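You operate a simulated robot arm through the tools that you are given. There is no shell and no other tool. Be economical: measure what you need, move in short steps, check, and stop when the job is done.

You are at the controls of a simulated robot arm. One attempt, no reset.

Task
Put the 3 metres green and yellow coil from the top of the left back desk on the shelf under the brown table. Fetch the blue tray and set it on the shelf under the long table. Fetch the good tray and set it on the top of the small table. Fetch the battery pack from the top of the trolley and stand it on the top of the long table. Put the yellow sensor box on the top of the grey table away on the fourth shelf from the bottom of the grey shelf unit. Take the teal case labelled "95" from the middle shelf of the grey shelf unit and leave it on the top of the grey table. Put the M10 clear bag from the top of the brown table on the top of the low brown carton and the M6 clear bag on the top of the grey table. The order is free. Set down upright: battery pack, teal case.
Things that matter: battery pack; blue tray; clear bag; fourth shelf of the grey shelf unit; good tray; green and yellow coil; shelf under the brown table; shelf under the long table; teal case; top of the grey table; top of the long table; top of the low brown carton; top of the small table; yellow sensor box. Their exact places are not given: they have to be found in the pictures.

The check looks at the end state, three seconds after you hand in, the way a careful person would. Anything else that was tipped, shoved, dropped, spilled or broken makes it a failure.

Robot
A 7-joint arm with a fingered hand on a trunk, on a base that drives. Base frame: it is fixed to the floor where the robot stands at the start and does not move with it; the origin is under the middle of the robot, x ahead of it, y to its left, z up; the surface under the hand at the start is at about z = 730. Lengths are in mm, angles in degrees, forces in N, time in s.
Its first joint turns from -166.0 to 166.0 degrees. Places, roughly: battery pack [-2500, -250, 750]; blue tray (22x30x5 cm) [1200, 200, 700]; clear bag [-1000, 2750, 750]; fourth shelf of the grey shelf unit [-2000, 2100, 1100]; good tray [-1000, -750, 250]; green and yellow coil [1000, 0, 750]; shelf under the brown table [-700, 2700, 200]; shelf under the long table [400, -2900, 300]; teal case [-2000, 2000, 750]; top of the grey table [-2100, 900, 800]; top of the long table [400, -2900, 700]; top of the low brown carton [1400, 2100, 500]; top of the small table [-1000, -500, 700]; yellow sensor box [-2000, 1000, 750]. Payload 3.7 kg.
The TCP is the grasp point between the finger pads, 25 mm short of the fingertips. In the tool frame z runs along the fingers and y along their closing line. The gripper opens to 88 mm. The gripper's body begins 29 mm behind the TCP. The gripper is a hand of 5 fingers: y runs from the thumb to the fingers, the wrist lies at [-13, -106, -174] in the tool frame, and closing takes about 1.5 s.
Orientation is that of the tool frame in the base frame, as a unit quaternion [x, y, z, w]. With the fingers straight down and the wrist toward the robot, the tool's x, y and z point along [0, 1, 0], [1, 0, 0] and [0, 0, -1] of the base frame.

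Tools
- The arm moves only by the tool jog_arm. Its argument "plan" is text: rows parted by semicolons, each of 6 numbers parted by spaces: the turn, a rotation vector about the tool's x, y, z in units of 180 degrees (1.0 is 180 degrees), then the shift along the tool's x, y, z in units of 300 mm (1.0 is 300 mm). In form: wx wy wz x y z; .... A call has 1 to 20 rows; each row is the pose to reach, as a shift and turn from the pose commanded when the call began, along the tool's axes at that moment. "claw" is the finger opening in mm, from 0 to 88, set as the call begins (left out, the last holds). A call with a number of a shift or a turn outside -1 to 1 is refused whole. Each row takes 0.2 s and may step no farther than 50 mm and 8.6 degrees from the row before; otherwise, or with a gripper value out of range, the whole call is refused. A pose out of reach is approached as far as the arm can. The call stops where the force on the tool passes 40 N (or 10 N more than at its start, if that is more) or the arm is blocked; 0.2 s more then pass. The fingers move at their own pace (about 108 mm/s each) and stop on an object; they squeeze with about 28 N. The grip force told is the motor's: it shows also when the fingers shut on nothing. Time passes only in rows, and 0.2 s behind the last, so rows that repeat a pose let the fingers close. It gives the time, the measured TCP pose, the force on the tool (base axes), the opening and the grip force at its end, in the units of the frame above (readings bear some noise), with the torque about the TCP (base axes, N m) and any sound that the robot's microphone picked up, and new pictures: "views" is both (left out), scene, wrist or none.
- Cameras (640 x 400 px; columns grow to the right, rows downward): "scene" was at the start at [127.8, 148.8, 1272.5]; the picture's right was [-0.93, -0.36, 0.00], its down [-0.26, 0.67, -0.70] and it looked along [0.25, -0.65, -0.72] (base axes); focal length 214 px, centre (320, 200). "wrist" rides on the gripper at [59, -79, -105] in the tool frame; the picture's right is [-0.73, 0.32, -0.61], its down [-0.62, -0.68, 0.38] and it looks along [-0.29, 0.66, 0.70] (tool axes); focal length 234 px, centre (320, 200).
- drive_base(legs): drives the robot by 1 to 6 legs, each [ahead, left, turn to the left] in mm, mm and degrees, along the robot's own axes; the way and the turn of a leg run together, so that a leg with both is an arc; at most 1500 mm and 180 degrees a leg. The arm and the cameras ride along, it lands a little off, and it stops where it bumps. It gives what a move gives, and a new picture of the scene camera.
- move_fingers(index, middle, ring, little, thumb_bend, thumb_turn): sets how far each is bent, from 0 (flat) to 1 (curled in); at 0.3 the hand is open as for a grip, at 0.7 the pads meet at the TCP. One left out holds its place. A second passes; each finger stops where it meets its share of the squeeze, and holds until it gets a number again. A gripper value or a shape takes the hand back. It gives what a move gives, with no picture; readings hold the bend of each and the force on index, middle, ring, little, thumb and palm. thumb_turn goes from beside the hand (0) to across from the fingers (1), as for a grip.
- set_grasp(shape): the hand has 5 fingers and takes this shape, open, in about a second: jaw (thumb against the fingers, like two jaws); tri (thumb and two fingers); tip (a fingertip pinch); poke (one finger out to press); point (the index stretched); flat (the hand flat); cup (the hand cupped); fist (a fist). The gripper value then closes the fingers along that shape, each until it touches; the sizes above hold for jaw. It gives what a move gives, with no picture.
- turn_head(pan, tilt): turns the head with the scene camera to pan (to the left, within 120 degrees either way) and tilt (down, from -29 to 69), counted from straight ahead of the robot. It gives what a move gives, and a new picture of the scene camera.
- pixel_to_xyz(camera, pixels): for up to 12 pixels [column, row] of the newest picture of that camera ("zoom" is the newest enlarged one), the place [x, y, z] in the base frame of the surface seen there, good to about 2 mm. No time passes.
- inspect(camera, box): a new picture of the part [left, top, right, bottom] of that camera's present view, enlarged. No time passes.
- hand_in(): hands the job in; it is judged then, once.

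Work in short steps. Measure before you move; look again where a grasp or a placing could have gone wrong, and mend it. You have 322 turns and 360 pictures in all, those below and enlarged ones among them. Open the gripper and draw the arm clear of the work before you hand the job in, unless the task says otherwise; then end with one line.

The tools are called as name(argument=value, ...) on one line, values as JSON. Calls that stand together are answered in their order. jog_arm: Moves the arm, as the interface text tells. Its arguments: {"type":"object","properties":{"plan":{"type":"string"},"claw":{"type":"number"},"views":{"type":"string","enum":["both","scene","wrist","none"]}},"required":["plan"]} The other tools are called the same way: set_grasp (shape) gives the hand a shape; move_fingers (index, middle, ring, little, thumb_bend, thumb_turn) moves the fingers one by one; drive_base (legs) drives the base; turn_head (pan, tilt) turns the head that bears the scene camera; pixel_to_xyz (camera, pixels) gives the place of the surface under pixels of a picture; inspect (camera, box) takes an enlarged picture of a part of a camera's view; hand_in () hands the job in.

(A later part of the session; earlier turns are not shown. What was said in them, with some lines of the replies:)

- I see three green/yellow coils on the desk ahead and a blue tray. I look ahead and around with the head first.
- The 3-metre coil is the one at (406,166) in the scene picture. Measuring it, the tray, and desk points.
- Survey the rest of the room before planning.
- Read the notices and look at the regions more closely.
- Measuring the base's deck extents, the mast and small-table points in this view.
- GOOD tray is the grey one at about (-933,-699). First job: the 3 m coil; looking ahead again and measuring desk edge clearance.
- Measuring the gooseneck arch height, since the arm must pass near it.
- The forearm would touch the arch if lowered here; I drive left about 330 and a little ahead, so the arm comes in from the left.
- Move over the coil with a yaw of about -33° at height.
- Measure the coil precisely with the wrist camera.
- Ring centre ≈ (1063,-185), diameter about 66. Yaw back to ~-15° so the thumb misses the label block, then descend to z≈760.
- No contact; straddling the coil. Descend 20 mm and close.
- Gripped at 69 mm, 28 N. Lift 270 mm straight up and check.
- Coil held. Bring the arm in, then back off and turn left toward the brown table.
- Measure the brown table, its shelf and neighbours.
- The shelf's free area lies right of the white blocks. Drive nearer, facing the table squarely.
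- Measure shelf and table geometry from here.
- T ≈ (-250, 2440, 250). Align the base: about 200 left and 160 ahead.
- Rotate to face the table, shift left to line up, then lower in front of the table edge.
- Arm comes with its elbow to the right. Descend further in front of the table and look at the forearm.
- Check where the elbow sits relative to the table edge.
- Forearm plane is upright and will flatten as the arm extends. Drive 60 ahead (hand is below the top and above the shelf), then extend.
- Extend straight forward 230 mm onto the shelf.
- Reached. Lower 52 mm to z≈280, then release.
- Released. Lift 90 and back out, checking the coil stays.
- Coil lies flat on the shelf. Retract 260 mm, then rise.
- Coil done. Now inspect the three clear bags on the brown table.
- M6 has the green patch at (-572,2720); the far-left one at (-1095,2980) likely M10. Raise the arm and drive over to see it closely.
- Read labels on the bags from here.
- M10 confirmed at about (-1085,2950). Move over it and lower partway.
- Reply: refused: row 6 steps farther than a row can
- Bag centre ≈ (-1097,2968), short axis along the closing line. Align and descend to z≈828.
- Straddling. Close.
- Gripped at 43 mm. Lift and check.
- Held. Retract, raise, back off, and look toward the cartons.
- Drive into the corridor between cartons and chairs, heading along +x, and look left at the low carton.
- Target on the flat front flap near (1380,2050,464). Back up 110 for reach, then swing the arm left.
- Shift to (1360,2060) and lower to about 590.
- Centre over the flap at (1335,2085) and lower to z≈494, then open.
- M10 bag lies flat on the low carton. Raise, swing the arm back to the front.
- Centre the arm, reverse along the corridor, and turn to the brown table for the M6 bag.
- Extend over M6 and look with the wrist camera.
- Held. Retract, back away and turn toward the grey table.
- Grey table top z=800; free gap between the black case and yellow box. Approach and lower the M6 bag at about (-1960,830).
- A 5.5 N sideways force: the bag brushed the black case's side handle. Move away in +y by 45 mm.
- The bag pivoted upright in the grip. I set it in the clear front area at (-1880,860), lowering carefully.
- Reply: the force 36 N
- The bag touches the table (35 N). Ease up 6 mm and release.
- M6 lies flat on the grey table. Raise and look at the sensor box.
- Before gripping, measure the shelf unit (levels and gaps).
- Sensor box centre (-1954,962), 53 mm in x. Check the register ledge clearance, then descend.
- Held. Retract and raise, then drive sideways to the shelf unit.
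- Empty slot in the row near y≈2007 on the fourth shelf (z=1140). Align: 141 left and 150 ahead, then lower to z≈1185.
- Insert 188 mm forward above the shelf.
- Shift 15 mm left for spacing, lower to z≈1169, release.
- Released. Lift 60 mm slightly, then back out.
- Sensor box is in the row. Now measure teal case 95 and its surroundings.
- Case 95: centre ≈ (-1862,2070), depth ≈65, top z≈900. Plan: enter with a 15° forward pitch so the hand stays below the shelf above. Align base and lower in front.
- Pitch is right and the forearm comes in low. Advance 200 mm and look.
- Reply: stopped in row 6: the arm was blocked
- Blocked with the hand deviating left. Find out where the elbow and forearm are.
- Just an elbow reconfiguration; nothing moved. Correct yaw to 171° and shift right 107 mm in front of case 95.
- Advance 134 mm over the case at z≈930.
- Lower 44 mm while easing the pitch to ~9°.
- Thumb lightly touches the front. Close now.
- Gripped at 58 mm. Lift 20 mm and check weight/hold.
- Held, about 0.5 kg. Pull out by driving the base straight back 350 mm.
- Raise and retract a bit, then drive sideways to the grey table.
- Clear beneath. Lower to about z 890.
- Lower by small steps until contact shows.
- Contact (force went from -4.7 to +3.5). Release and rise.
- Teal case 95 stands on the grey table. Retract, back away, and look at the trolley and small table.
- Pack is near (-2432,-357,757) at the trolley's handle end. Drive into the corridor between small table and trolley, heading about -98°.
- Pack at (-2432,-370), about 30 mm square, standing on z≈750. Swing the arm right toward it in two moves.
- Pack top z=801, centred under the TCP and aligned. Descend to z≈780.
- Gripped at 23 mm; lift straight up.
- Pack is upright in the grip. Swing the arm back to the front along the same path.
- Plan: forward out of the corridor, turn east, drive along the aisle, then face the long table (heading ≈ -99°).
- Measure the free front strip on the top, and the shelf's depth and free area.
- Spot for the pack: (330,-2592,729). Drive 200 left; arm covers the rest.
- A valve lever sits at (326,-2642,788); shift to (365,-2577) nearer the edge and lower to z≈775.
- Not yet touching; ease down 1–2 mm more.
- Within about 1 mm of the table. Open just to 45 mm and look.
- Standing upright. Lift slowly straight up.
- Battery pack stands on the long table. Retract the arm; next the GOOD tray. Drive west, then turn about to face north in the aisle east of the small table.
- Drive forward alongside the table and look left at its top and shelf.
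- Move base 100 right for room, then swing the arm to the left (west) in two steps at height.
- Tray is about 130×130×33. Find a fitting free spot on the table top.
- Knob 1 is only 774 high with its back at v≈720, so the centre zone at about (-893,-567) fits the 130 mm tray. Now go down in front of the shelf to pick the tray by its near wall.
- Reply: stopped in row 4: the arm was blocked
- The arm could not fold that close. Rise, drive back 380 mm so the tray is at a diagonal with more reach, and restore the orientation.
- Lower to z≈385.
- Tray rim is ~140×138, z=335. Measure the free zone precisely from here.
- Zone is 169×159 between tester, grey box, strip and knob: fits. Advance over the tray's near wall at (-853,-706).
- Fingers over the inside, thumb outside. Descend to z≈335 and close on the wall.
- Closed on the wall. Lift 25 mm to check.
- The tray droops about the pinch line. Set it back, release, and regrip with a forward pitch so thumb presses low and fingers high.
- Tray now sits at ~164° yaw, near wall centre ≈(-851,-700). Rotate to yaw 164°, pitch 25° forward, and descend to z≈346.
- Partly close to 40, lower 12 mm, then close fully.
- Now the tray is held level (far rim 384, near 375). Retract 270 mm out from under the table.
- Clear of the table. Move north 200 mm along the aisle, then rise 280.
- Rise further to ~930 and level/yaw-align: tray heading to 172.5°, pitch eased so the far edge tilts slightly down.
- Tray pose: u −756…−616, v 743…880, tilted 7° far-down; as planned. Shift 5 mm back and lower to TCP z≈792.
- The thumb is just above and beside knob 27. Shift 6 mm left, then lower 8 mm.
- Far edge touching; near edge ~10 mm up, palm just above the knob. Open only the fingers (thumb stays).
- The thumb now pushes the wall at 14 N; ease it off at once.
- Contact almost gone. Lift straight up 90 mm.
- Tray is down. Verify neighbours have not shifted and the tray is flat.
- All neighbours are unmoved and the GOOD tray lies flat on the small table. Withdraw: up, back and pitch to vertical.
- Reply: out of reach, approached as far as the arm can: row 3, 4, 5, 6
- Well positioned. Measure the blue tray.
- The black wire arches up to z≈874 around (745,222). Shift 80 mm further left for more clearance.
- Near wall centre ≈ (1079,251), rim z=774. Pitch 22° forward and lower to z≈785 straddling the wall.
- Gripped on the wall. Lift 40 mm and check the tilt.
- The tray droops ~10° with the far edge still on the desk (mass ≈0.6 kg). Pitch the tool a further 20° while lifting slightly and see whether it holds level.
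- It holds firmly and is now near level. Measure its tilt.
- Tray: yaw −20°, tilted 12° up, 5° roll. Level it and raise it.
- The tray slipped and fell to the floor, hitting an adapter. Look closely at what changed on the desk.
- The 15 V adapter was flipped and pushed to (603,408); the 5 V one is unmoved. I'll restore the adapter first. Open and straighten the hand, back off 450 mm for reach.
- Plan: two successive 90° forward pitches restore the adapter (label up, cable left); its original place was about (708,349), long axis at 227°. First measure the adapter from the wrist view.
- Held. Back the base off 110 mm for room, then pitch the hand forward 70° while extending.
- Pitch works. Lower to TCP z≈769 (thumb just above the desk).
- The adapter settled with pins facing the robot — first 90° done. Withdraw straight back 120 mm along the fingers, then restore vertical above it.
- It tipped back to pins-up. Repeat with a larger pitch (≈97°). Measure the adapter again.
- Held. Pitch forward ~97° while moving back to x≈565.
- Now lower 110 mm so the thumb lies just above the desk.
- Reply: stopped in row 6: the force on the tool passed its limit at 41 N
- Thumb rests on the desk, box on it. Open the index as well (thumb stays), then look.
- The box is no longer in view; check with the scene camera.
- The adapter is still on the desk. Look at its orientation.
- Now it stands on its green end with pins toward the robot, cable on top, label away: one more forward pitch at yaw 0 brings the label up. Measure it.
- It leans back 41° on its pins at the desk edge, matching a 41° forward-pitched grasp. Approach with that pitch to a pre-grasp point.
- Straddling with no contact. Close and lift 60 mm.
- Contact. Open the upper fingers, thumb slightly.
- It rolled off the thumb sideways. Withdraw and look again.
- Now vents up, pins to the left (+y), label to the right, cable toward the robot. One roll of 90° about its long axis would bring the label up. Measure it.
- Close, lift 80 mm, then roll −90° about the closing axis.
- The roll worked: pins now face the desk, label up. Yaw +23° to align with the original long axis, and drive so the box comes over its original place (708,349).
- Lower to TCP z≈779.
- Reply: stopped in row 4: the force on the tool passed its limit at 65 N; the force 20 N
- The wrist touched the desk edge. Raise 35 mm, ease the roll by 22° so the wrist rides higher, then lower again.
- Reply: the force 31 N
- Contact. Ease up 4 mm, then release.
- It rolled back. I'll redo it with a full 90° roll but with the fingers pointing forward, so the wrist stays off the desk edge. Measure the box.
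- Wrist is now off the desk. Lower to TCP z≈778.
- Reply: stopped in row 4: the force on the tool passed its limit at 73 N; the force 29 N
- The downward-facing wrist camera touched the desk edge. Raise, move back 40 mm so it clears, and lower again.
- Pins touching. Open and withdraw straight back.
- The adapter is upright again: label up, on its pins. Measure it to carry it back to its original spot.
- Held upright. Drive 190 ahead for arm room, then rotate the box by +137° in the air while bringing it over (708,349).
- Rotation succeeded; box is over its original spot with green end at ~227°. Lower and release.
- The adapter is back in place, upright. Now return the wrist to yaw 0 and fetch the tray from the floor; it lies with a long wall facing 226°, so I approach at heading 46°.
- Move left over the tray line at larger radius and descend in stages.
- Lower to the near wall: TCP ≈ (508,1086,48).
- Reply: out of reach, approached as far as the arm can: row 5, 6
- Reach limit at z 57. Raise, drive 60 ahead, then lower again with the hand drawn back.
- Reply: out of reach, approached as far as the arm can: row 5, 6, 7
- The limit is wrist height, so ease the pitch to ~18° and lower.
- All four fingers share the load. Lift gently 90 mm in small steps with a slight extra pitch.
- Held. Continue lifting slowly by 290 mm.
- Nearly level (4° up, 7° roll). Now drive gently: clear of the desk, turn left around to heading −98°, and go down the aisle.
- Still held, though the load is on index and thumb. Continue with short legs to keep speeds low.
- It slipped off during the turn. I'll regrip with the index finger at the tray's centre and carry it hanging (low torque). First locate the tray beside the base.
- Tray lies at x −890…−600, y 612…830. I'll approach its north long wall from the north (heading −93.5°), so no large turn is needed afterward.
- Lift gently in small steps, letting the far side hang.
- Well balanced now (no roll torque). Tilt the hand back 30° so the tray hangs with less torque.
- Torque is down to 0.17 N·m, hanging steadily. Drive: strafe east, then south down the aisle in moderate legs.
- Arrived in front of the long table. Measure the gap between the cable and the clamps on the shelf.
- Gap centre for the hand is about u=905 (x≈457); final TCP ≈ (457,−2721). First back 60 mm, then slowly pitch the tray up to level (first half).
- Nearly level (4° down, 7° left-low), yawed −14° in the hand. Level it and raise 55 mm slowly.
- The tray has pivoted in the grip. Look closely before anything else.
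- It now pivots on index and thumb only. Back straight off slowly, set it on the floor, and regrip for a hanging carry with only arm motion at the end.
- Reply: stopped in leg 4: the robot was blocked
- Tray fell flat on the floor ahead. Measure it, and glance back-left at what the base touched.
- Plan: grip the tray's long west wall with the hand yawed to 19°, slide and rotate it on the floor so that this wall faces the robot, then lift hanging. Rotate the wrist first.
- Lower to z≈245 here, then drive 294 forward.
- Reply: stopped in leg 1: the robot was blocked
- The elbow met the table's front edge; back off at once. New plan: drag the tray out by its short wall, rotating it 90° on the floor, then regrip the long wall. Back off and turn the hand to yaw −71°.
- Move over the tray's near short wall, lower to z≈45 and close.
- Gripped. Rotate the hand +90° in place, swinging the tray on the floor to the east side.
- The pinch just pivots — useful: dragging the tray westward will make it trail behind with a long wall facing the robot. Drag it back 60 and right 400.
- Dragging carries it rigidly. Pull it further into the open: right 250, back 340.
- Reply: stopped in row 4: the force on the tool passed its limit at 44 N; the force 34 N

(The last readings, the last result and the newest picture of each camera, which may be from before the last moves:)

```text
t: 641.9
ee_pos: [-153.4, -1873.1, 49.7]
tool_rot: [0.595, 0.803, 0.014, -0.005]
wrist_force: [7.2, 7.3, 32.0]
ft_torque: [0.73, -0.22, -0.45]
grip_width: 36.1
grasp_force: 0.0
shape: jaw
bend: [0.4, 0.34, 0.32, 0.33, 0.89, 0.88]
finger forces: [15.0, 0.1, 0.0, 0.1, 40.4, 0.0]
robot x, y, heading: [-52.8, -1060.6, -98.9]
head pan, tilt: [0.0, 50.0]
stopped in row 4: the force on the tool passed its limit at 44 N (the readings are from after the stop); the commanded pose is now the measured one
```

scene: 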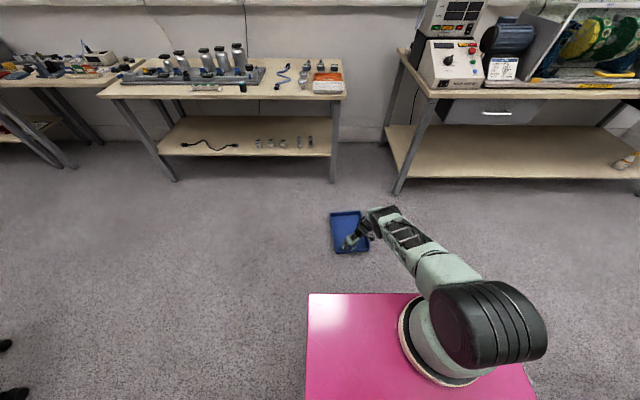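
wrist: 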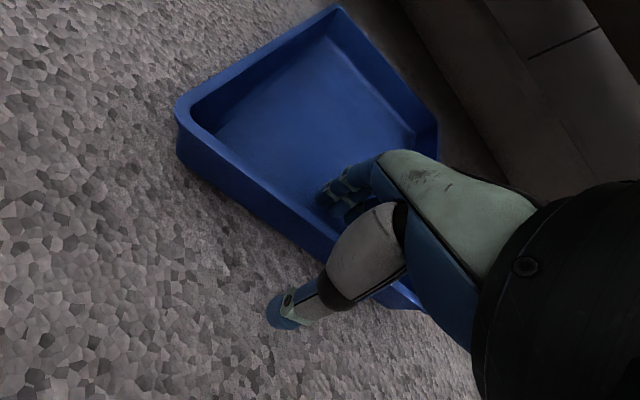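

Raise the hand out of the tray, shift the base to bring the west long wall into reach, and measure.

jog_arm(plan="0 0 0 0 0 -0.1; 0 0 0 0 0 -0.24; 0 0 0 0 0 -0.38; 0 0 0 0 0 -0.52; 0 0 0 0 0 -0.52", views="none")

drive_base(legs=[[117, -91, 0]])

```text
t: 643.1
ee_pos: [-156.5, -1874.7, 203.7]
tool_rot: [0.594, 0.804, 0.013, -0.005]
wrist_force: [0.1, 0.7, 0.2]
ft_torque: [0.01, -0.03, 0.01]
grip_width: 69.9
grasp_force: 0.0
shape: jaw
bend: [0.27, 0.34, 0.32, 0.33, 0.5, 0.99]
finger forces: [0.1, 0.1, 0.0, 0.1, 0.0, 0.0]
robot x, y, heading: [-52.7, -1060.8, -98.9]
head pan, tilt: [0.0, 50.0]
```

```text
t: 644.5
ee_pos: [-264.8, -1977.9, 202.1]
tool_rot: [0.594, 0.804, 0.015, -0.006]
wrist_force: [-0.2, 0.0, -0.5]
ft_torque: [0.0, 0.0, 0.0]
grip_width: 69.9
grasp_force: 0.2
shape: jaw
bend: [0.27, 0.34, 0.32, 0.33, 0.5, 0.99]
finger forces: [0.0, 0.0, 0.1, 0.1, 0.1, 0.1]
robot x, y, heading: [-161.1, -1162.8, -99.1]
head pan, tilt: [0.0, 50.0]
```

scene: 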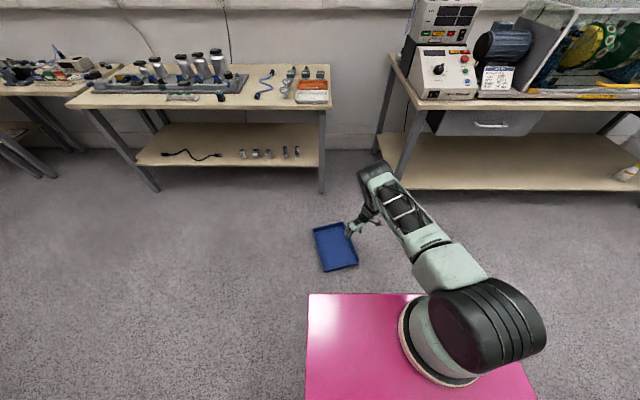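

pixel_to_xyz(camera="scene", pixels=[[314, 230], [344, 225], [357, 263], [325, 270], [335, 247], [351, 244], [319, 250]])

```text
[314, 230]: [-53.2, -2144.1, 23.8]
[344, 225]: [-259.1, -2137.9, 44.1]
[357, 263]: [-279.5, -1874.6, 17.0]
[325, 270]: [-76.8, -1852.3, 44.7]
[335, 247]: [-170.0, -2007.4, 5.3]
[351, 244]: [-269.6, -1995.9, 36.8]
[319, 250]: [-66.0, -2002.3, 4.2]
```

Grip the west long wall: yaw 4°, pitch 15°, TCP ≈ (−268,−2016), lower to z≈38 and close.

jog_arm(plan="-0.028 0 0.023 -0.04 -0.016 0; -0.056 0 0.046 -0.08 -0.032 0; -0.083 0 0.07 -0.118 -0.047 0; -0.083 0 0.07 -0.118 -0.047 0.14; -0.083 0 0.07 -0.118 -0.047 0.28; -0.083 0 0.07 -0.118 -0.047 0.41; -0.083 0 0.07 -0.118 -0.047 0.5; -0.083 0 0.07 -0.118 -0.047 0.547; -0.083 0 0.07 -0.118 -0.047 0.547", claw=64, views="wrist")

```text
t: 646.5
ee_pos: [-258.7, -1990.1, 84.6]
tool_rot: [0.674, 0.726, 0.117, 0.07]
wrist_force: [0.0, 0.3, 0.6]
ft_torque: [0.01, 0.0, 0.01]
grip_width: 64.3
grasp_force: 0.1
shape: jaw
bend: [0.27, 0.36, 0.33, 0.34, 0.56, 0.99]
finger forces: [0.0, 0.0, 0.0, 0.1, 0.0, 0.0]
out of reach, approached as far as the arm can: row 6, 7, 8, 9
robot x, y, heading: [-161.0, -1162.9, -99.1]
head pan, tilt: [0.0, 50.0]
```

wrist: 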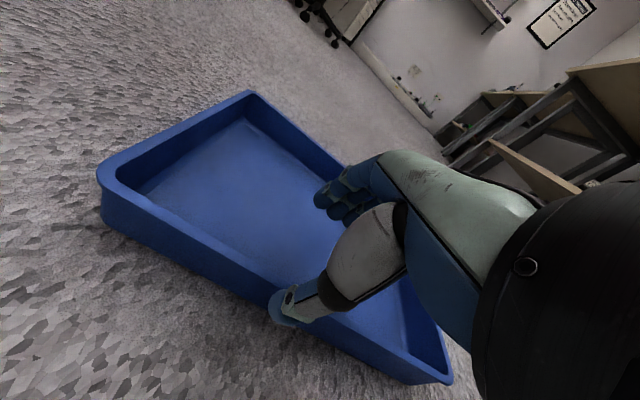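

Out of reach low; raise, drive 80 forward, ease the pitch.

jog_arm(plan="0.02 0 0 0 0 -0.12; 0.04 0 0 0 0 -0.25; 0.055 0 0 0 0 -0.38; 0.055 0 0 0 0 -0.38", views="none")

drive_base(legs=[[80, -20, 0]])

```text
t: 647.5
ee_pos: [-287.7, -1997.6, 193.5]
tool_rot: [0.678, 0.733, 0.053, 0.012]
wrist_force: [-0.8, 0.7, -0.5]
ft_torque: [0.01, 0.02, -0.02]
grip_width: 64.4
grasp_force: 0.1
shape: jaw
bend: [0.27, 0.36, 0.33, 0.34, 0.56, 0.99]
finger forces: [0.0, 0.1, 0.0, 0.0, 0.0, 0.0]
robot x, y, heading: [-163.5, -1163.2, -99.1]
head pan, tilt: [0.0, 50.0]
```

```text
t: 648.5
ee_pos: [-320.2, -2073.6, 193.4]
tool_rot: [0.678, 0.733, 0.054, 0.011]
wrist_force: [0.3, 0.0, 0.5]
ft_torque: [0.02, 0.03, 0.03]
grip_width: 64.4
grasp_force: 0.0
shape: jaw
bend: [0.27, 0.36, 0.33, 0.34, 0.56, 0.99]
finger forces: [0.0, 0.1, 0.0, 0.1, 0.1, 0.1]
robot x, y, heading: [-195.4, -1238.0, -98.8]
head pan, tilt: [0.0, 50.0]
```

scene: 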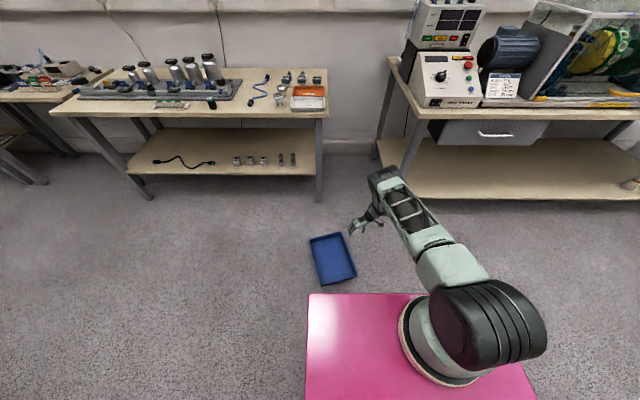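

jog_arm(plan="0 0 0 0.07 0.066 0; 0 0 0 0.15 0.132 0; 0 0 0 0.15 0.132 0.13; 0 0 0 0.15 0.132 0.27; 0 0 0 0.15 0.132 0.4; 0 0 0 0.15 0.132 0.49; 0 0 0 0.15 0.132 0.54; 0 0 0 0.15 0.132 0.54", views="none")

jog_arm(plan="0 0 0 0 0 0; 0 0 0 0 0 0; 0 0 0 0 0 0; 0 0 0 0 0 0; 0 0 0 0 0 0; 0 0 0 0 0 0; 0 0 0 0 0 0; 0 0 0 0 0 0", claw=0, views="wrist")

```text
t: 650.3
ee_pos: [-268.2, -2014.8, 39.0]
tool_rot: [0.677, 0.734, 0.054, 0.011]
wrist_force: [-0.1, -0.1, -0.9]
ft_torque: [-0.02, 0.0, 0.0]
grip_width: 64.1
grasp_force: 0.0
shape: jaw
bend: [0.27, 0.36, 0.33, 0.34, 0.56, 0.99]
finger forces: [0.0, 0.0, 0.0, 0.0, 0.1, 0.1]
robot x, y, heading: [-192.0, -1242.4, -98.9]
head pan, tilt: [0.0, 50.0]
```

```text
t: 652.1
ee_pos: [-267.6, -2014.9, 38.8]
tool_rot: [0.677, 0.734, 0.055, 0.011]
wrist_force: [-0.3, 0.0, -0.2]
ft_torque: [0.02, 0.01, 0.12]
grip_width: 0.0
grasp_force: 28.1
shape: jaw
bend: [0.7, 0.7, 0.7, 0.7, 0.7, 1.0]
finger forces: [13.3, 6.7, 3.3, 2.0, 25.2, 0.0]
robot x, y, heading: [-195.3, -1241.9, -98.5]
head pan, tilt: [0.0, 50.0]
```

wrist: 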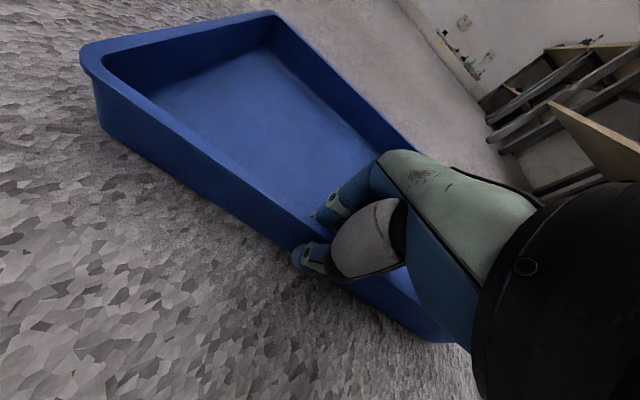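

Good four-finger grip. Lift slowly 285 mm.

jog_arm(plan="0 0 0 0 0 -0.04; 0 0 0 0 0.002 -0.09; 0 0 0 0 0.004 -0.14; 0 0 0 0 0.006 -0.19; 0 0 0 0 0.01 -0.24; 0 0 0 0 0.014 -0.29; 0 0 0 0 0.018 -0.34; 0 0 0 0 0.022 -0.39; 0 0 0 0 0.026 -0.44; 0 0 0 0 0.03 -0.49; 0 0 0 0 0.035 -0.54; 0 0 0 0 0.04 -0.59; 0 0 0 0 0.045 -0.64; 0 0 0 0 0.05 -0.69; 0 0 0 0 0.055 -0.74; 0 0 0 0 0.06 -0.79; 0 0 0 0 0.065 -0.84; 0 0 0 0 0.07 -0.89; 0 0 0 0 0.075 -0.95; 0 0 0 0 0.075 -0.95", views="none")

jog_arm(plan="0.012 0 0 0 0 -0.02; 0.024 0 0 0 0 -0.04; 0.036 0 0 0 0 -0.06; 0.048 0 0 0 0 -0.08; 0.06 0 0 0 0 -0.1; 0.072 0 0 0 0 -0.12; 0.084 0 0 0 0 -0.14; 0.096 0 0 0 0 -0.16; 0.108 0 0 0 0 -0.18; 0.12 0 0 0 0 -0.2; 0.132 0 0 0 0 -0.22; 0.144 0 0 0 0 -0.24; 0.156 0 0 0 0 -0.26; 0.168 0 0 0 0 -0.28; 0.18 0 0 0 0 -0.3; 0.18 0 0 0 0 -0.3", views="scene")

```text
t: 656.3
ee_pos: [-273.0, -2032.3, 324.2]
tool_rot: [0.678, 0.733, 0.054, 0.012]
wrist_force: [-0.7, -0.2, -5.4]
ft_torque: [0.1, 0.45, 0.0]
grip_width: 0.0
grasp_force: 28.3
shape: jaw
bend: [0.7, 0.7, 0.7, 0.7, 0.72, 1.0]
finger forces: [22.7, 5.3, 2.7, 1.0, 30.7, 0.0]
robot x, y, heading: [-193.3, -1238.5, -98.7]
head pan, tilt: [0.0, 50.0]
```

```text
t: 659.7
ee_pos: [-279.5, -2038.6, 411.8]
tool_rot: [0.655, 0.719, -0.152, -0.179]
wrist_force: [-0.5, 0.0, -4.1]
ft_torque: [0.08, 0.24, 0.02]
grip_width: 0.2
grasp_force: 27.8
shape: jaw
bend: [0.7, 0.7, 0.7, 0.7, 0.72, 1.0]
finger forces: [20.4, 6.2, 3.4, 1.1, 27.9, 0.0]
robot x, y, heading: [-193.5, -1240.0, -99.2]
head pan, tilt: [0.0, 50.0]
```

scene: 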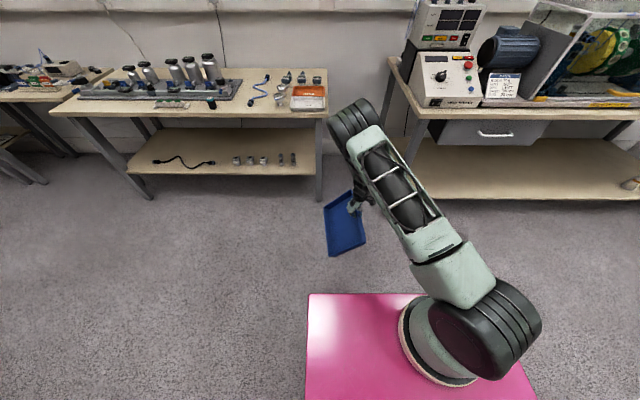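

Hanging and balanced. Slowly rotate the hand −103° about the vertical so the tray faces the table.

jog_arm(plan="-0.0013 0.01 0.0196 0 0 0; -0.0025 0.02 0.0393 0 0 0; -0.0038 0.03 0.0589 0 0 0; -0.0051 0.04 0.0785 0 0 0; -0.0063 0.05 0.0982 0 0 0; -0.0076 0.06 0.1178 0 0 0; -0.0089 0.07 0.1374 0 0 0; -0.0102 0.08 0.157 0 0 0; -0.0114 0.09 0.1767 0 0 0; -0.0127 0.1 0.1963 0 0 0; -0.014 0.11 0.2159 0 0 0; -0.0152 0.12 0.2356 0 0 0; -0.0165 0.1296 0.2552 0 0 0; -0.0165 0.1296 0.2552 0 0 0", views="none")

jog_arm(plan="-0.0013 0.01 0.0196 0 0 0; -0.0025 0.02 0.0393 0 0 0; -0.0038 0.03 0.0589 0 0 0; -0.0051 0.04 0.0785 0 0 0; -0.0063 0.05 0.0982 0 0 0; -0.0076 0.06 0.1178 0 0 0; -0.0089 0.07 0.1374 0 0 0; -0.0102 0.08 0.157 0 0 0; -0.0114 0.09 0.1767 0 0 0; -0.0127 0.1 0.1963 0 0 0; -0.014 0.11 0.2159 0 0 0; -0.0152 0.12 0.2356 0 0 0; -0.0165 0.1296 0.2552 0 0 0; -0.0165 0.1296 0.2552 0 0 0", views="scene")

```text
t: 662.7
ee_pos: [-280.9, -2036.9, 413.1]
tool_rot: [0.902, 0.363, -0.059, -0.226]
wrist_force: [-0.2, 0.3, -5.0]
ft_torque: [0.22, 0.05, -0.02]
grip_width: 0.1
grasp_force: 28.1
shape: jaw
bend: [0.7, 0.7, 0.7, 0.7, 0.72, 1.0]
finger forces: [20.5, 6.0, 3.3, 1.2, 27.9, 0.1]
robot x, y, heading: [-188.4, -1242.8, -98.7]
head pan, tilt: [0.0, 50.0]
```

```text
t: 665.7
ee_pos: [-282.0, -2038.6, 412.9]
tool_rot: [0.97, -0.067, 0.046, -0.229]
wrist_force: [0.3, 1.2, -4.7]
ft_torque: [0.22, -0.14, 0.01]
grip_width: 0.1
grasp_force: 27.4
shape: jaw
bend: [0.7, 0.7, 0.7, 0.7, 0.72, 1.0]
finger forces: [20.6, 5.7, 3.5, 1.3, 27.9, 0.0]
robot x, y, heading: [-196.5, -1238.4, -99.1]
head pan, tilt: [0.0, 50.0]
```

scene: 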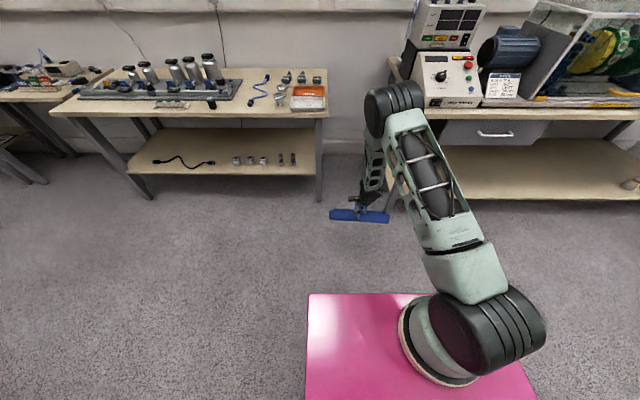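

Rotation held perfectly. Drive forward 170 and strafe left 850 in short legs.

drive_base(legs=[[170, 0, 0], [0, 170, 0], [0, 170, 0], [0, 170, 0], [0, 170, 0], [0, 163, 0]])

```text
t: 672.5
ee_pos: [531.1, -2338.6, 413.2]
tool_rot: [0.97, -0.064, 0.045, -0.23]
wrist_force: [0.4, 0.2, -4.9]
ft_torque: [0.21, -0.13, 0.03]
grip_width: 0.0
grasp_force: 28.0
shape: jaw
bend: [0.7, 0.7, 0.7, 0.7, 0.72, 1.0]
finger forces: [20.4, 5.7, 3.6, 0.8, 27.5, 0.1]
robot x, y, heading: [614.3, -1538.0, -99.0]
head pan, tilt: [0.0, 50.0]
```

scene: 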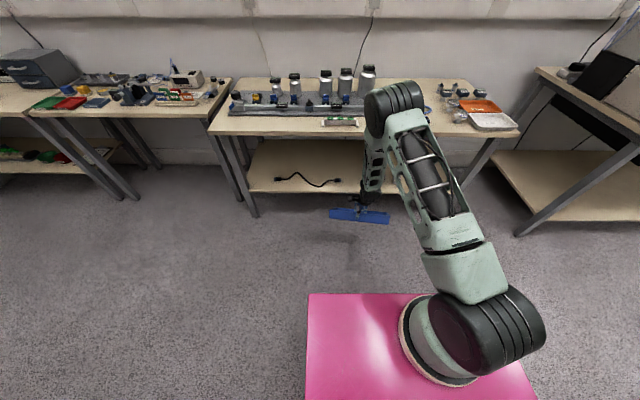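

In position (u≈914, v≈2217). Raise the hanging tray 190 mm so its lower edge clears the shelf items, then drive 130 ahead.

jog_arm(plan="0 0 0 0.003 -0.02 -0.04; 0 0 0 0.005 -0.041 -0.08; 0 0 0 0.008 -0.061 -0.12; 0 0 0 0.01 -0.082 -0.161; 0 0 0 0.013 -0.102 -0.201; 0 0 0 0.016 -0.122 -0.241; 0 0 0 0.018 -0.143 -0.281; 0 0 0 0.021 -0.163 -0.322; 0 0 0 0.024 -0.184 -0.362; 0 0 0 0.026 -0.204 -0.402; 0 0 0 0.029 -0.225 -0.442; 0 0 0 0.032 -0.245 -0.483; 0 0 0 0.034 -0.265 -0.523; 0 0 0 0.037 -0.286 -0.563; 0 0 0 0.037 -0.286 -0.563", views="none")

drive_base(legs=[[65, 0, 0], [65, 0, 0]])

```text
t: 675.7
ee_pos: [531.1, -2336.3, 602.8]
tool_rot: [0.97, -0.065, 0.045, -0.23]
wrist_force: [-0.3, -0.1, -4.3]
ft_torque: [0.23, -0.19, 0.01]
grip_width: 0.2
grasp_force: 28.2
shape: jaw
bend: [0.7, 0.7, 0.7, 0.7, 0.72, 1.0]
finger forces: [21.2, 5.4, 3.1, 0.7, 27.1, 0.0]
robot x, y, heading: [617.5, -1537.1, -99.0]
head pan, tilt: [0.0, 50.0]
```

```text
t: 677.2
ee_pos: [511.1, -2467.7, 602.6]
tool_rot: [0.97, -0.064, 0.044, -0.23]
wrist_force: [0.5, 0.6, -4.5]
ft_torque: [0.19, -0.14, -0.04]
grip_width: 0.0
grasp_force: 27.8
shape: jaw
bend: [0.7, 0.7, 0.7, 0.7, 0.72, 1.0]
finger forces: [21.0, 5.4, 3.3, 0.7, 27.3, 0.0]
robot x, y, heading: [591.1, -1669.5, -98.8]
head pan, tilt: [0.0, 50.0]
```

scene: 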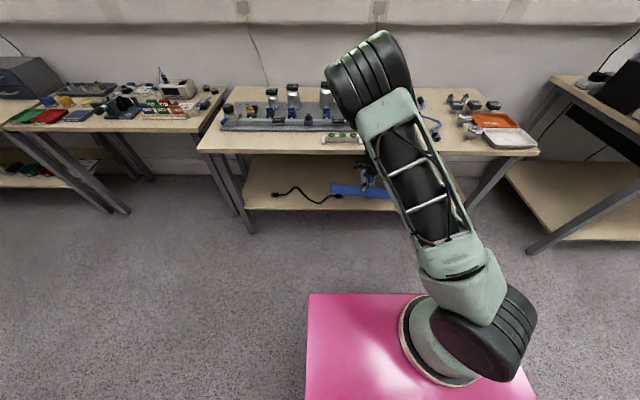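

Now pitch up slowly to level (56°).

jog_arm(plan="-0.016 0 0 0 0 0; -0.032 0 0 0 0 0; -0.048 0 0 0 0 0; -0.064 0 0 0 0 0; -0.08 0 0 0 0 0; -0.096 0 0 0 0 0; -0.112 0 0 0 0 0; -0.128 0 0 0 0 0; -0.144 0 0 0 0 0; -0.16 0 0 0 0 0; -0.176 0 0 0 0 0; -0.192 0 0 0 0 0; -0.208 0 0 0 0 0; -0.224 0 0 0 0 0; -0.24 0 0 0 0 0; -0.256 0 0 0 0 0; -0.272 0 0 0 0 0; -0.288 0 0 0 0 0; -0.288 0 0 0 0 0", views="wrist")

```text
t: 681.2
ee_pos: [511.3, -2467.7, 602.8]
tool_rot: [0.973, -0.078, 0.011, 0.218]
wrist_force: [-0.3, 0.5, -5.3]
ft_torque: [0.42, -0.27, -0.03]
grip_width: 0.0
grasp_force: 28.2
shape: jaw
bend: [0.7, 0.7, 0.7, 0.7, 0.72, 0.99]
finger forces: [24.1, 3.2, 1.0, 0.0, 28.4, 0.1]
robot x, y, heading: [593.6, -1666.8, -99.0]
head pan, tilt: [0.0, 50.0]
```

wrist: 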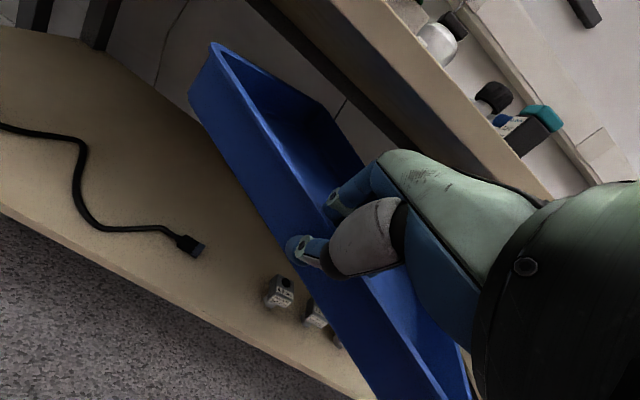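

Held; insert now: forward 287 while lowering 130, slowly, then lower onto the shelf.

jog_arm(plan="0 0 0 -0.002 0.034 0.04; 0 0 0 -0.004 0.068 0.08; 0 0 0 -0.007 0.103 0.12; 0 0 0 -0.009 0.137 0.16; 0 0 0 -0.011 0.171 0.2; 0 0 0 -0.013 0.206 0.24; 0 0 0 -0.015 0.24 0.28; 0 0 0 -0.018 0.274 0.32; 0 0 0 -0.02 0.309 0.36; 0 0 0 -0.022 0.343 0.4; 0 0 0 -0.024 0.377 0.44; 0 0 0 -0.026 0.412 0.48; 0 0 0 -0.029 0.446 0.52; 0 0 0 -0.031 0.48 0.56; 0 0 0 -0.033 0.515 0.6; 0 0 0 -0.035 0.549 0.64; 0 0 0 -0.037 0.583 0.68; 0 0 0 -0.04 0.618 0.72; 0 0 0 -0.042 0.652 0.76; 0 0 0 -0.044 0.686 0.796", views="wrist")

```text
t: 685.5
ee_pos: [471.4, -2731.1, 469.5]
tool_rot: [0.975, -0.076, 0.012, 0.209]
wrist_force: [1.1, -0.3, -4.3]
ft_torque: [0.39, -0.25, 0.03]
grip_width: 0.0
grasp_force: 28.0
shape: jaw
bend: [0.7, 0.7, 0.7, 0.7, 0.72, 0.98]
finger forces: [23.6, 2.9, 0.2, 0.0, 26.6, 0.0]
robot x, y, heading: [596.7, -1663.3, -98.7]
head pan, tilt: [0.0, 50.0]
```

wrist: 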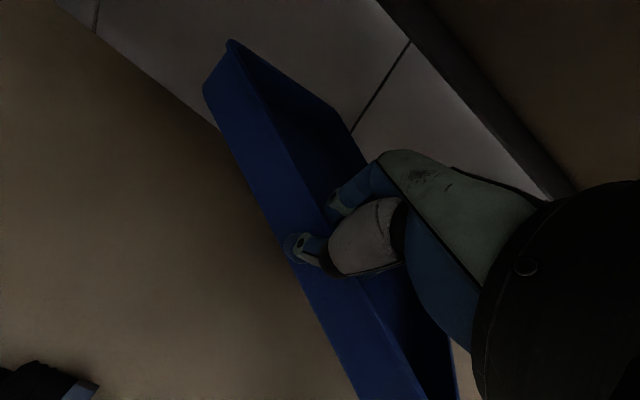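

Under the table now. Advance 30 more and lower slowly toward the shelf.

jog_arm(plan="0 0 0 0 0.045 0.021; 0 0 0 0 0.091 0.042; 0 0 0 -0.002 0.077 0.072; 0 0 0 -0.004 0.063 0.102; 0 0 0 -0.006 0.049 0.132; 0 0 0 -0.008 0.035 0.162; 0 0 0 -0.01 0.021 0.192; 0 0 0 -0.012 0.007 0.222; 0 0 0 -0.014 -0.007 0.252; 0 0 0 -0.016 -0.021 0.282; 0 0 0 -0.018 -0.035 0.312; 0 0 0 -0.02 -0.049 0.342; 0 0 0 -0.02 -0.049 0.342", views="wrist")

```text
t: 688.2
ee_pos: [457.7, -2782.6, 374.7]
tool_rot: [0.973, -0.077, 0.012, 0.218]
wrist_force: [0.2, -1.3, -1.4]
ft_torque: [0.53, -0.15, 0.06]
grip_width: 0.0
grasp_force: 27.6
shape: jaw
bend: [0.7, 0.71, 0.7, 0.7, 0.74, 0.95]
finger forces: [25.8, 0.1, 0.1, 0.1, 25.6, 0.1]
robot x, y, heading: [600.9, -1671.1, -98.6]
head pan, tilt: [0.0, 50.0]
```

wrist: 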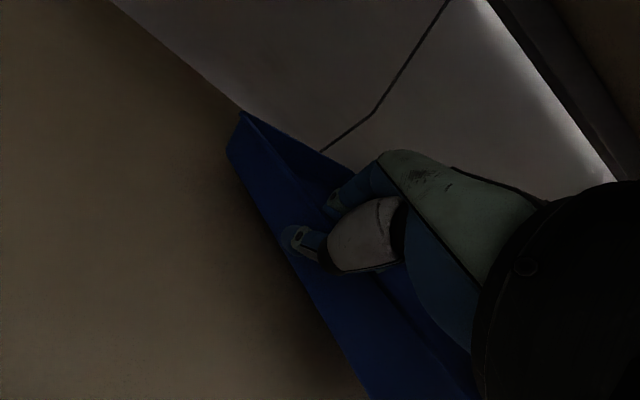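

The tray is touching down. Lower 25 mm more while easing back 30 mm.

jog_arm(plan="0 0 0 -0.001 -0.02 0.005; 0 0 0 -0.002 -0.04 0.01; 0 0 0 -0.003 -0.06 0.016; 0 0 0 -0.004 -0.085 0.022; 0 0 0 -0.005 -0.105 0.028; 0 0 0 -0.005 -0.126 0.034; 0 0 0 -0.005 -0.126 0.034", views="wrist")

inspect(camera="scene", box=[240, 130, 440, 230])

```text
t: 689.7
ee_pos: [463.1, -2757.0, 356.5]
tool_rot: [0.971, -0.076, 0.014, 0.225]
wrist_force: [-2.9, -0.9, 9.5]
ft_torque: [0.24, -0.18, 0.1]
grip_width: 0.0
grasp_force: 28.0
shape: jaw
bend: [0.7, 0.71, 0.7, 0.7, 0.76, 0.95]
finger forces: [26.9, 2.0, 3.4, 0.0, 26.3, 0.1]
robot x, y, heading: [596.4, -1667.2, -98.9]
head pan, tilt: [0.0, 50.0]
stopped in row 7: the force on the tool passed its limit at 43 N (the readings are from after the stop); the commanded pose is now the measured one
```

wrist: 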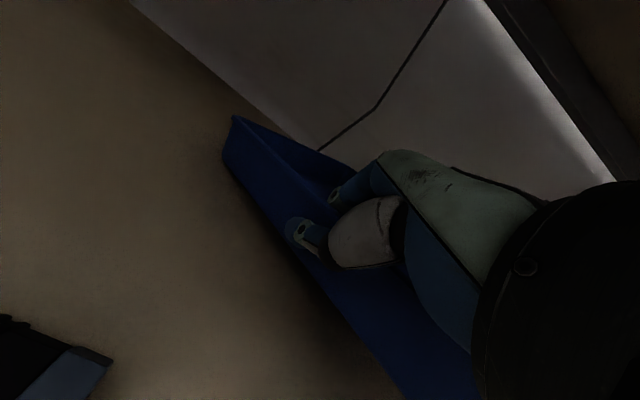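

```text
3.20 times, centred on (340, 180) of scene
```

zoom: 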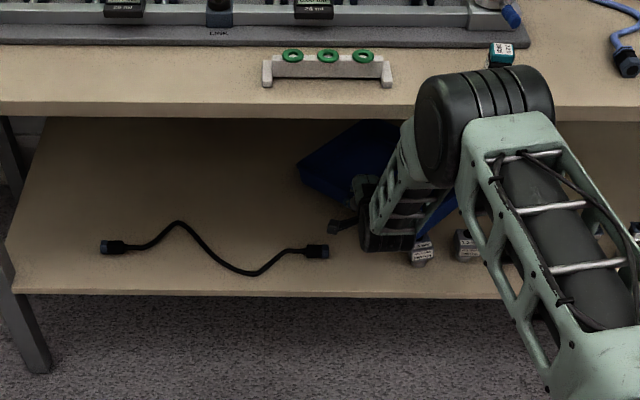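

The tray rests on the shelf. Open, lift clear of the rim, and withdraw straight back.

jog_arm(plan="0 0 0 0 0 0; 0 0 0 0 0 0; 0 0 0 0 0 0; 0 0 0 0 0 0; 0 0 0 0 0 0; 0 0 0 0.002 0.02 -0.045; 0 0 0 0.004 0.045 -0.095; 0 0 0 0.006 0.07 -0.15; 0 0 0 0.008 0.1 -0.21; 0 0 0 0.008 0.1 -0.21", claw=64, views="none")

jog_arm(plan="0 0 0 0 -0.09 -0.042; 0 0 0 0 -0.18 -0.084; 0 0 0 0 -0.27 -0.126; 0 0 0 0 -0.36 -0.168; 0 0 0 0 -0.45 -0.21; 0 0 0 0 -0.54 -0.252; 0 0 0 0 -0.63 -0.294; 0 0 0 0 -0.72 -0.336; 0 0 0 0 -0.81 -0.378; 0 0 0 0 -0.9 -0.42; 0 0 0 0 -0.9 -0.42", views="none")

drive_base(legs=[[-120, 0, 0]])

```text
t: 691.9
ee_pos: [462.8, -2753.7, 423.1]
tool_rot: [0.972, -0.076, 0.012, 0.223]
wrist_force: [0.5, 0.0, 0.9]
ft_torque: [-0.02, 0.01, 0.03]
grip_width: 64.1
grasp_force: 0.0
shape: jaw
bend: [0.27, 0.36, 0.33, 0.34, 0.56, 0.99]
finger forces: [0.1, 0.0, 0.0, 0.0, 0.0, 0.0]
robot x, y, heading: [592.6, -1669.6, -99.3]
head pan, tilt: [0.0, 50.0]
```

```text
t: 694.3
ee_pos: [506.3, -2458.7, 420.8]
tool_rot: [0.972, -0.077, 0.013, 0.223]
wrist_force: [-0.5, 0.0, -0.2]
ft_torque: [-0.02, -0.01, 0.0]
grip_width: 63.9
grasp_force: 0.0
shape: jaw
bend: [0.27, 0.36, 0.33, 0.34, 0.56, 0.99]
finger forces: [0.0, 0.0, 0.1, 0.0, 0.0, 0.0]
robot x, y, heading: [598.5, -1667.5, -98.9]
head pan, tilt: [0.0, 50.0]
```

```text
t: 695.5
ee_pos: [524.2, -2339.1, 421.5]
tool_rot: [0.972, -0.076, 0.013, 0.224]
wrist_force: [0.4, 1.1, 0.2]
ft_torque: [-0.01, 0.02, -0.01]
grip_width: 64.1
grasp_force: 0.0
shape: jaw
bend: [0.27, 0.36, 0.33, 0.34, 0.56, 0.99]
finger forces: [0.0, 0.1, 0.0, 0.1, 0.0, 0.1]
robot x, y, heading: [615.2, -1550.8, -99.2]
head pan, tilt: [0.0, 50.0]
```

scene: 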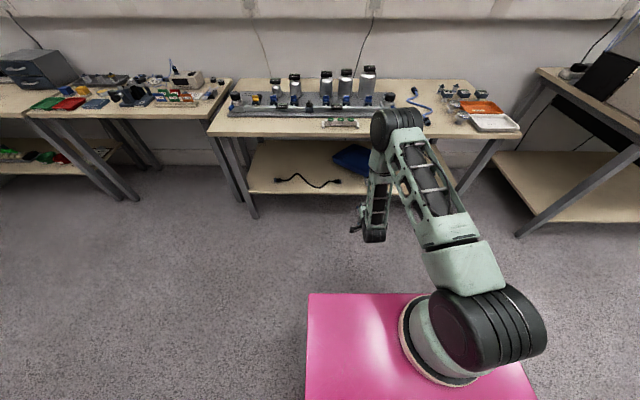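

Strafe right so the arm no longer hides the tray.

drive_base(legs=[[0, -380, 0]])

inspect(camera="scene", box=[130, 70, 380, 220])

```text
t: 697.9
ee_pos: [147.4, -2281.5, 421.8]
tool_rot: [0.971, -0.078, 0.013, 0.224]
wrist_force: [0.1, -0.2, -0.1]
ft_torque: [-0.02, -0.01, -0.02]
grip_width: 64.1
grasp_force: 0.1
shape: jaw
bend: [0.27, 0.36, 0.33, 0.34, 0.56, 0.99]
finger forces: [0.0, 0.1, 0.0, 0.0, 0.1, 0.0]
robot x, y, heading: [237.0, -1493.7, -99.1]
head pan, tilt: [0.0, 50.0]
```

scene: 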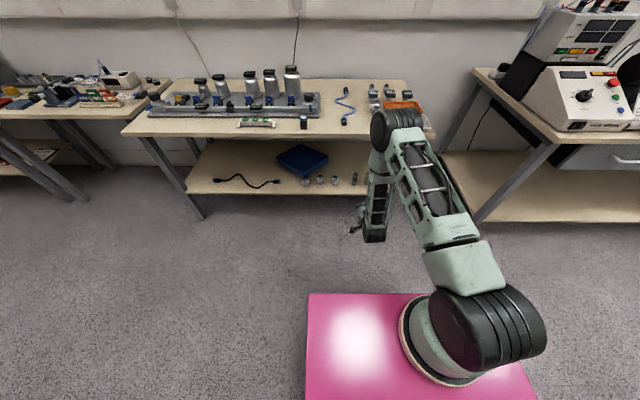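

```text
2.56 times, centred on (255, 145) of scene
```

zoom: 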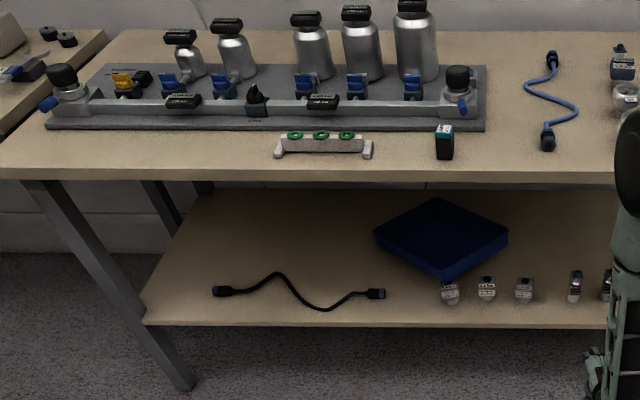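

The blue tray lies flat on the shelf with the clamps and cable in place, and the battery pack is still standing. The gripper is open and the arm is clear, so I hand in.

hand_in()

```text
The job is handed in.
```

All eight items ended where you asked, but it was not a clean run: I dropped the blue tray several times. The first drop knocked over the 15 V adapter on the desk; I set it back upright, about where it had been. The base also bumped something by the white desk, and the elbow touched the long table's edge. I saw nothing else out of place, but I did not recheck the earlier placements before handing in.
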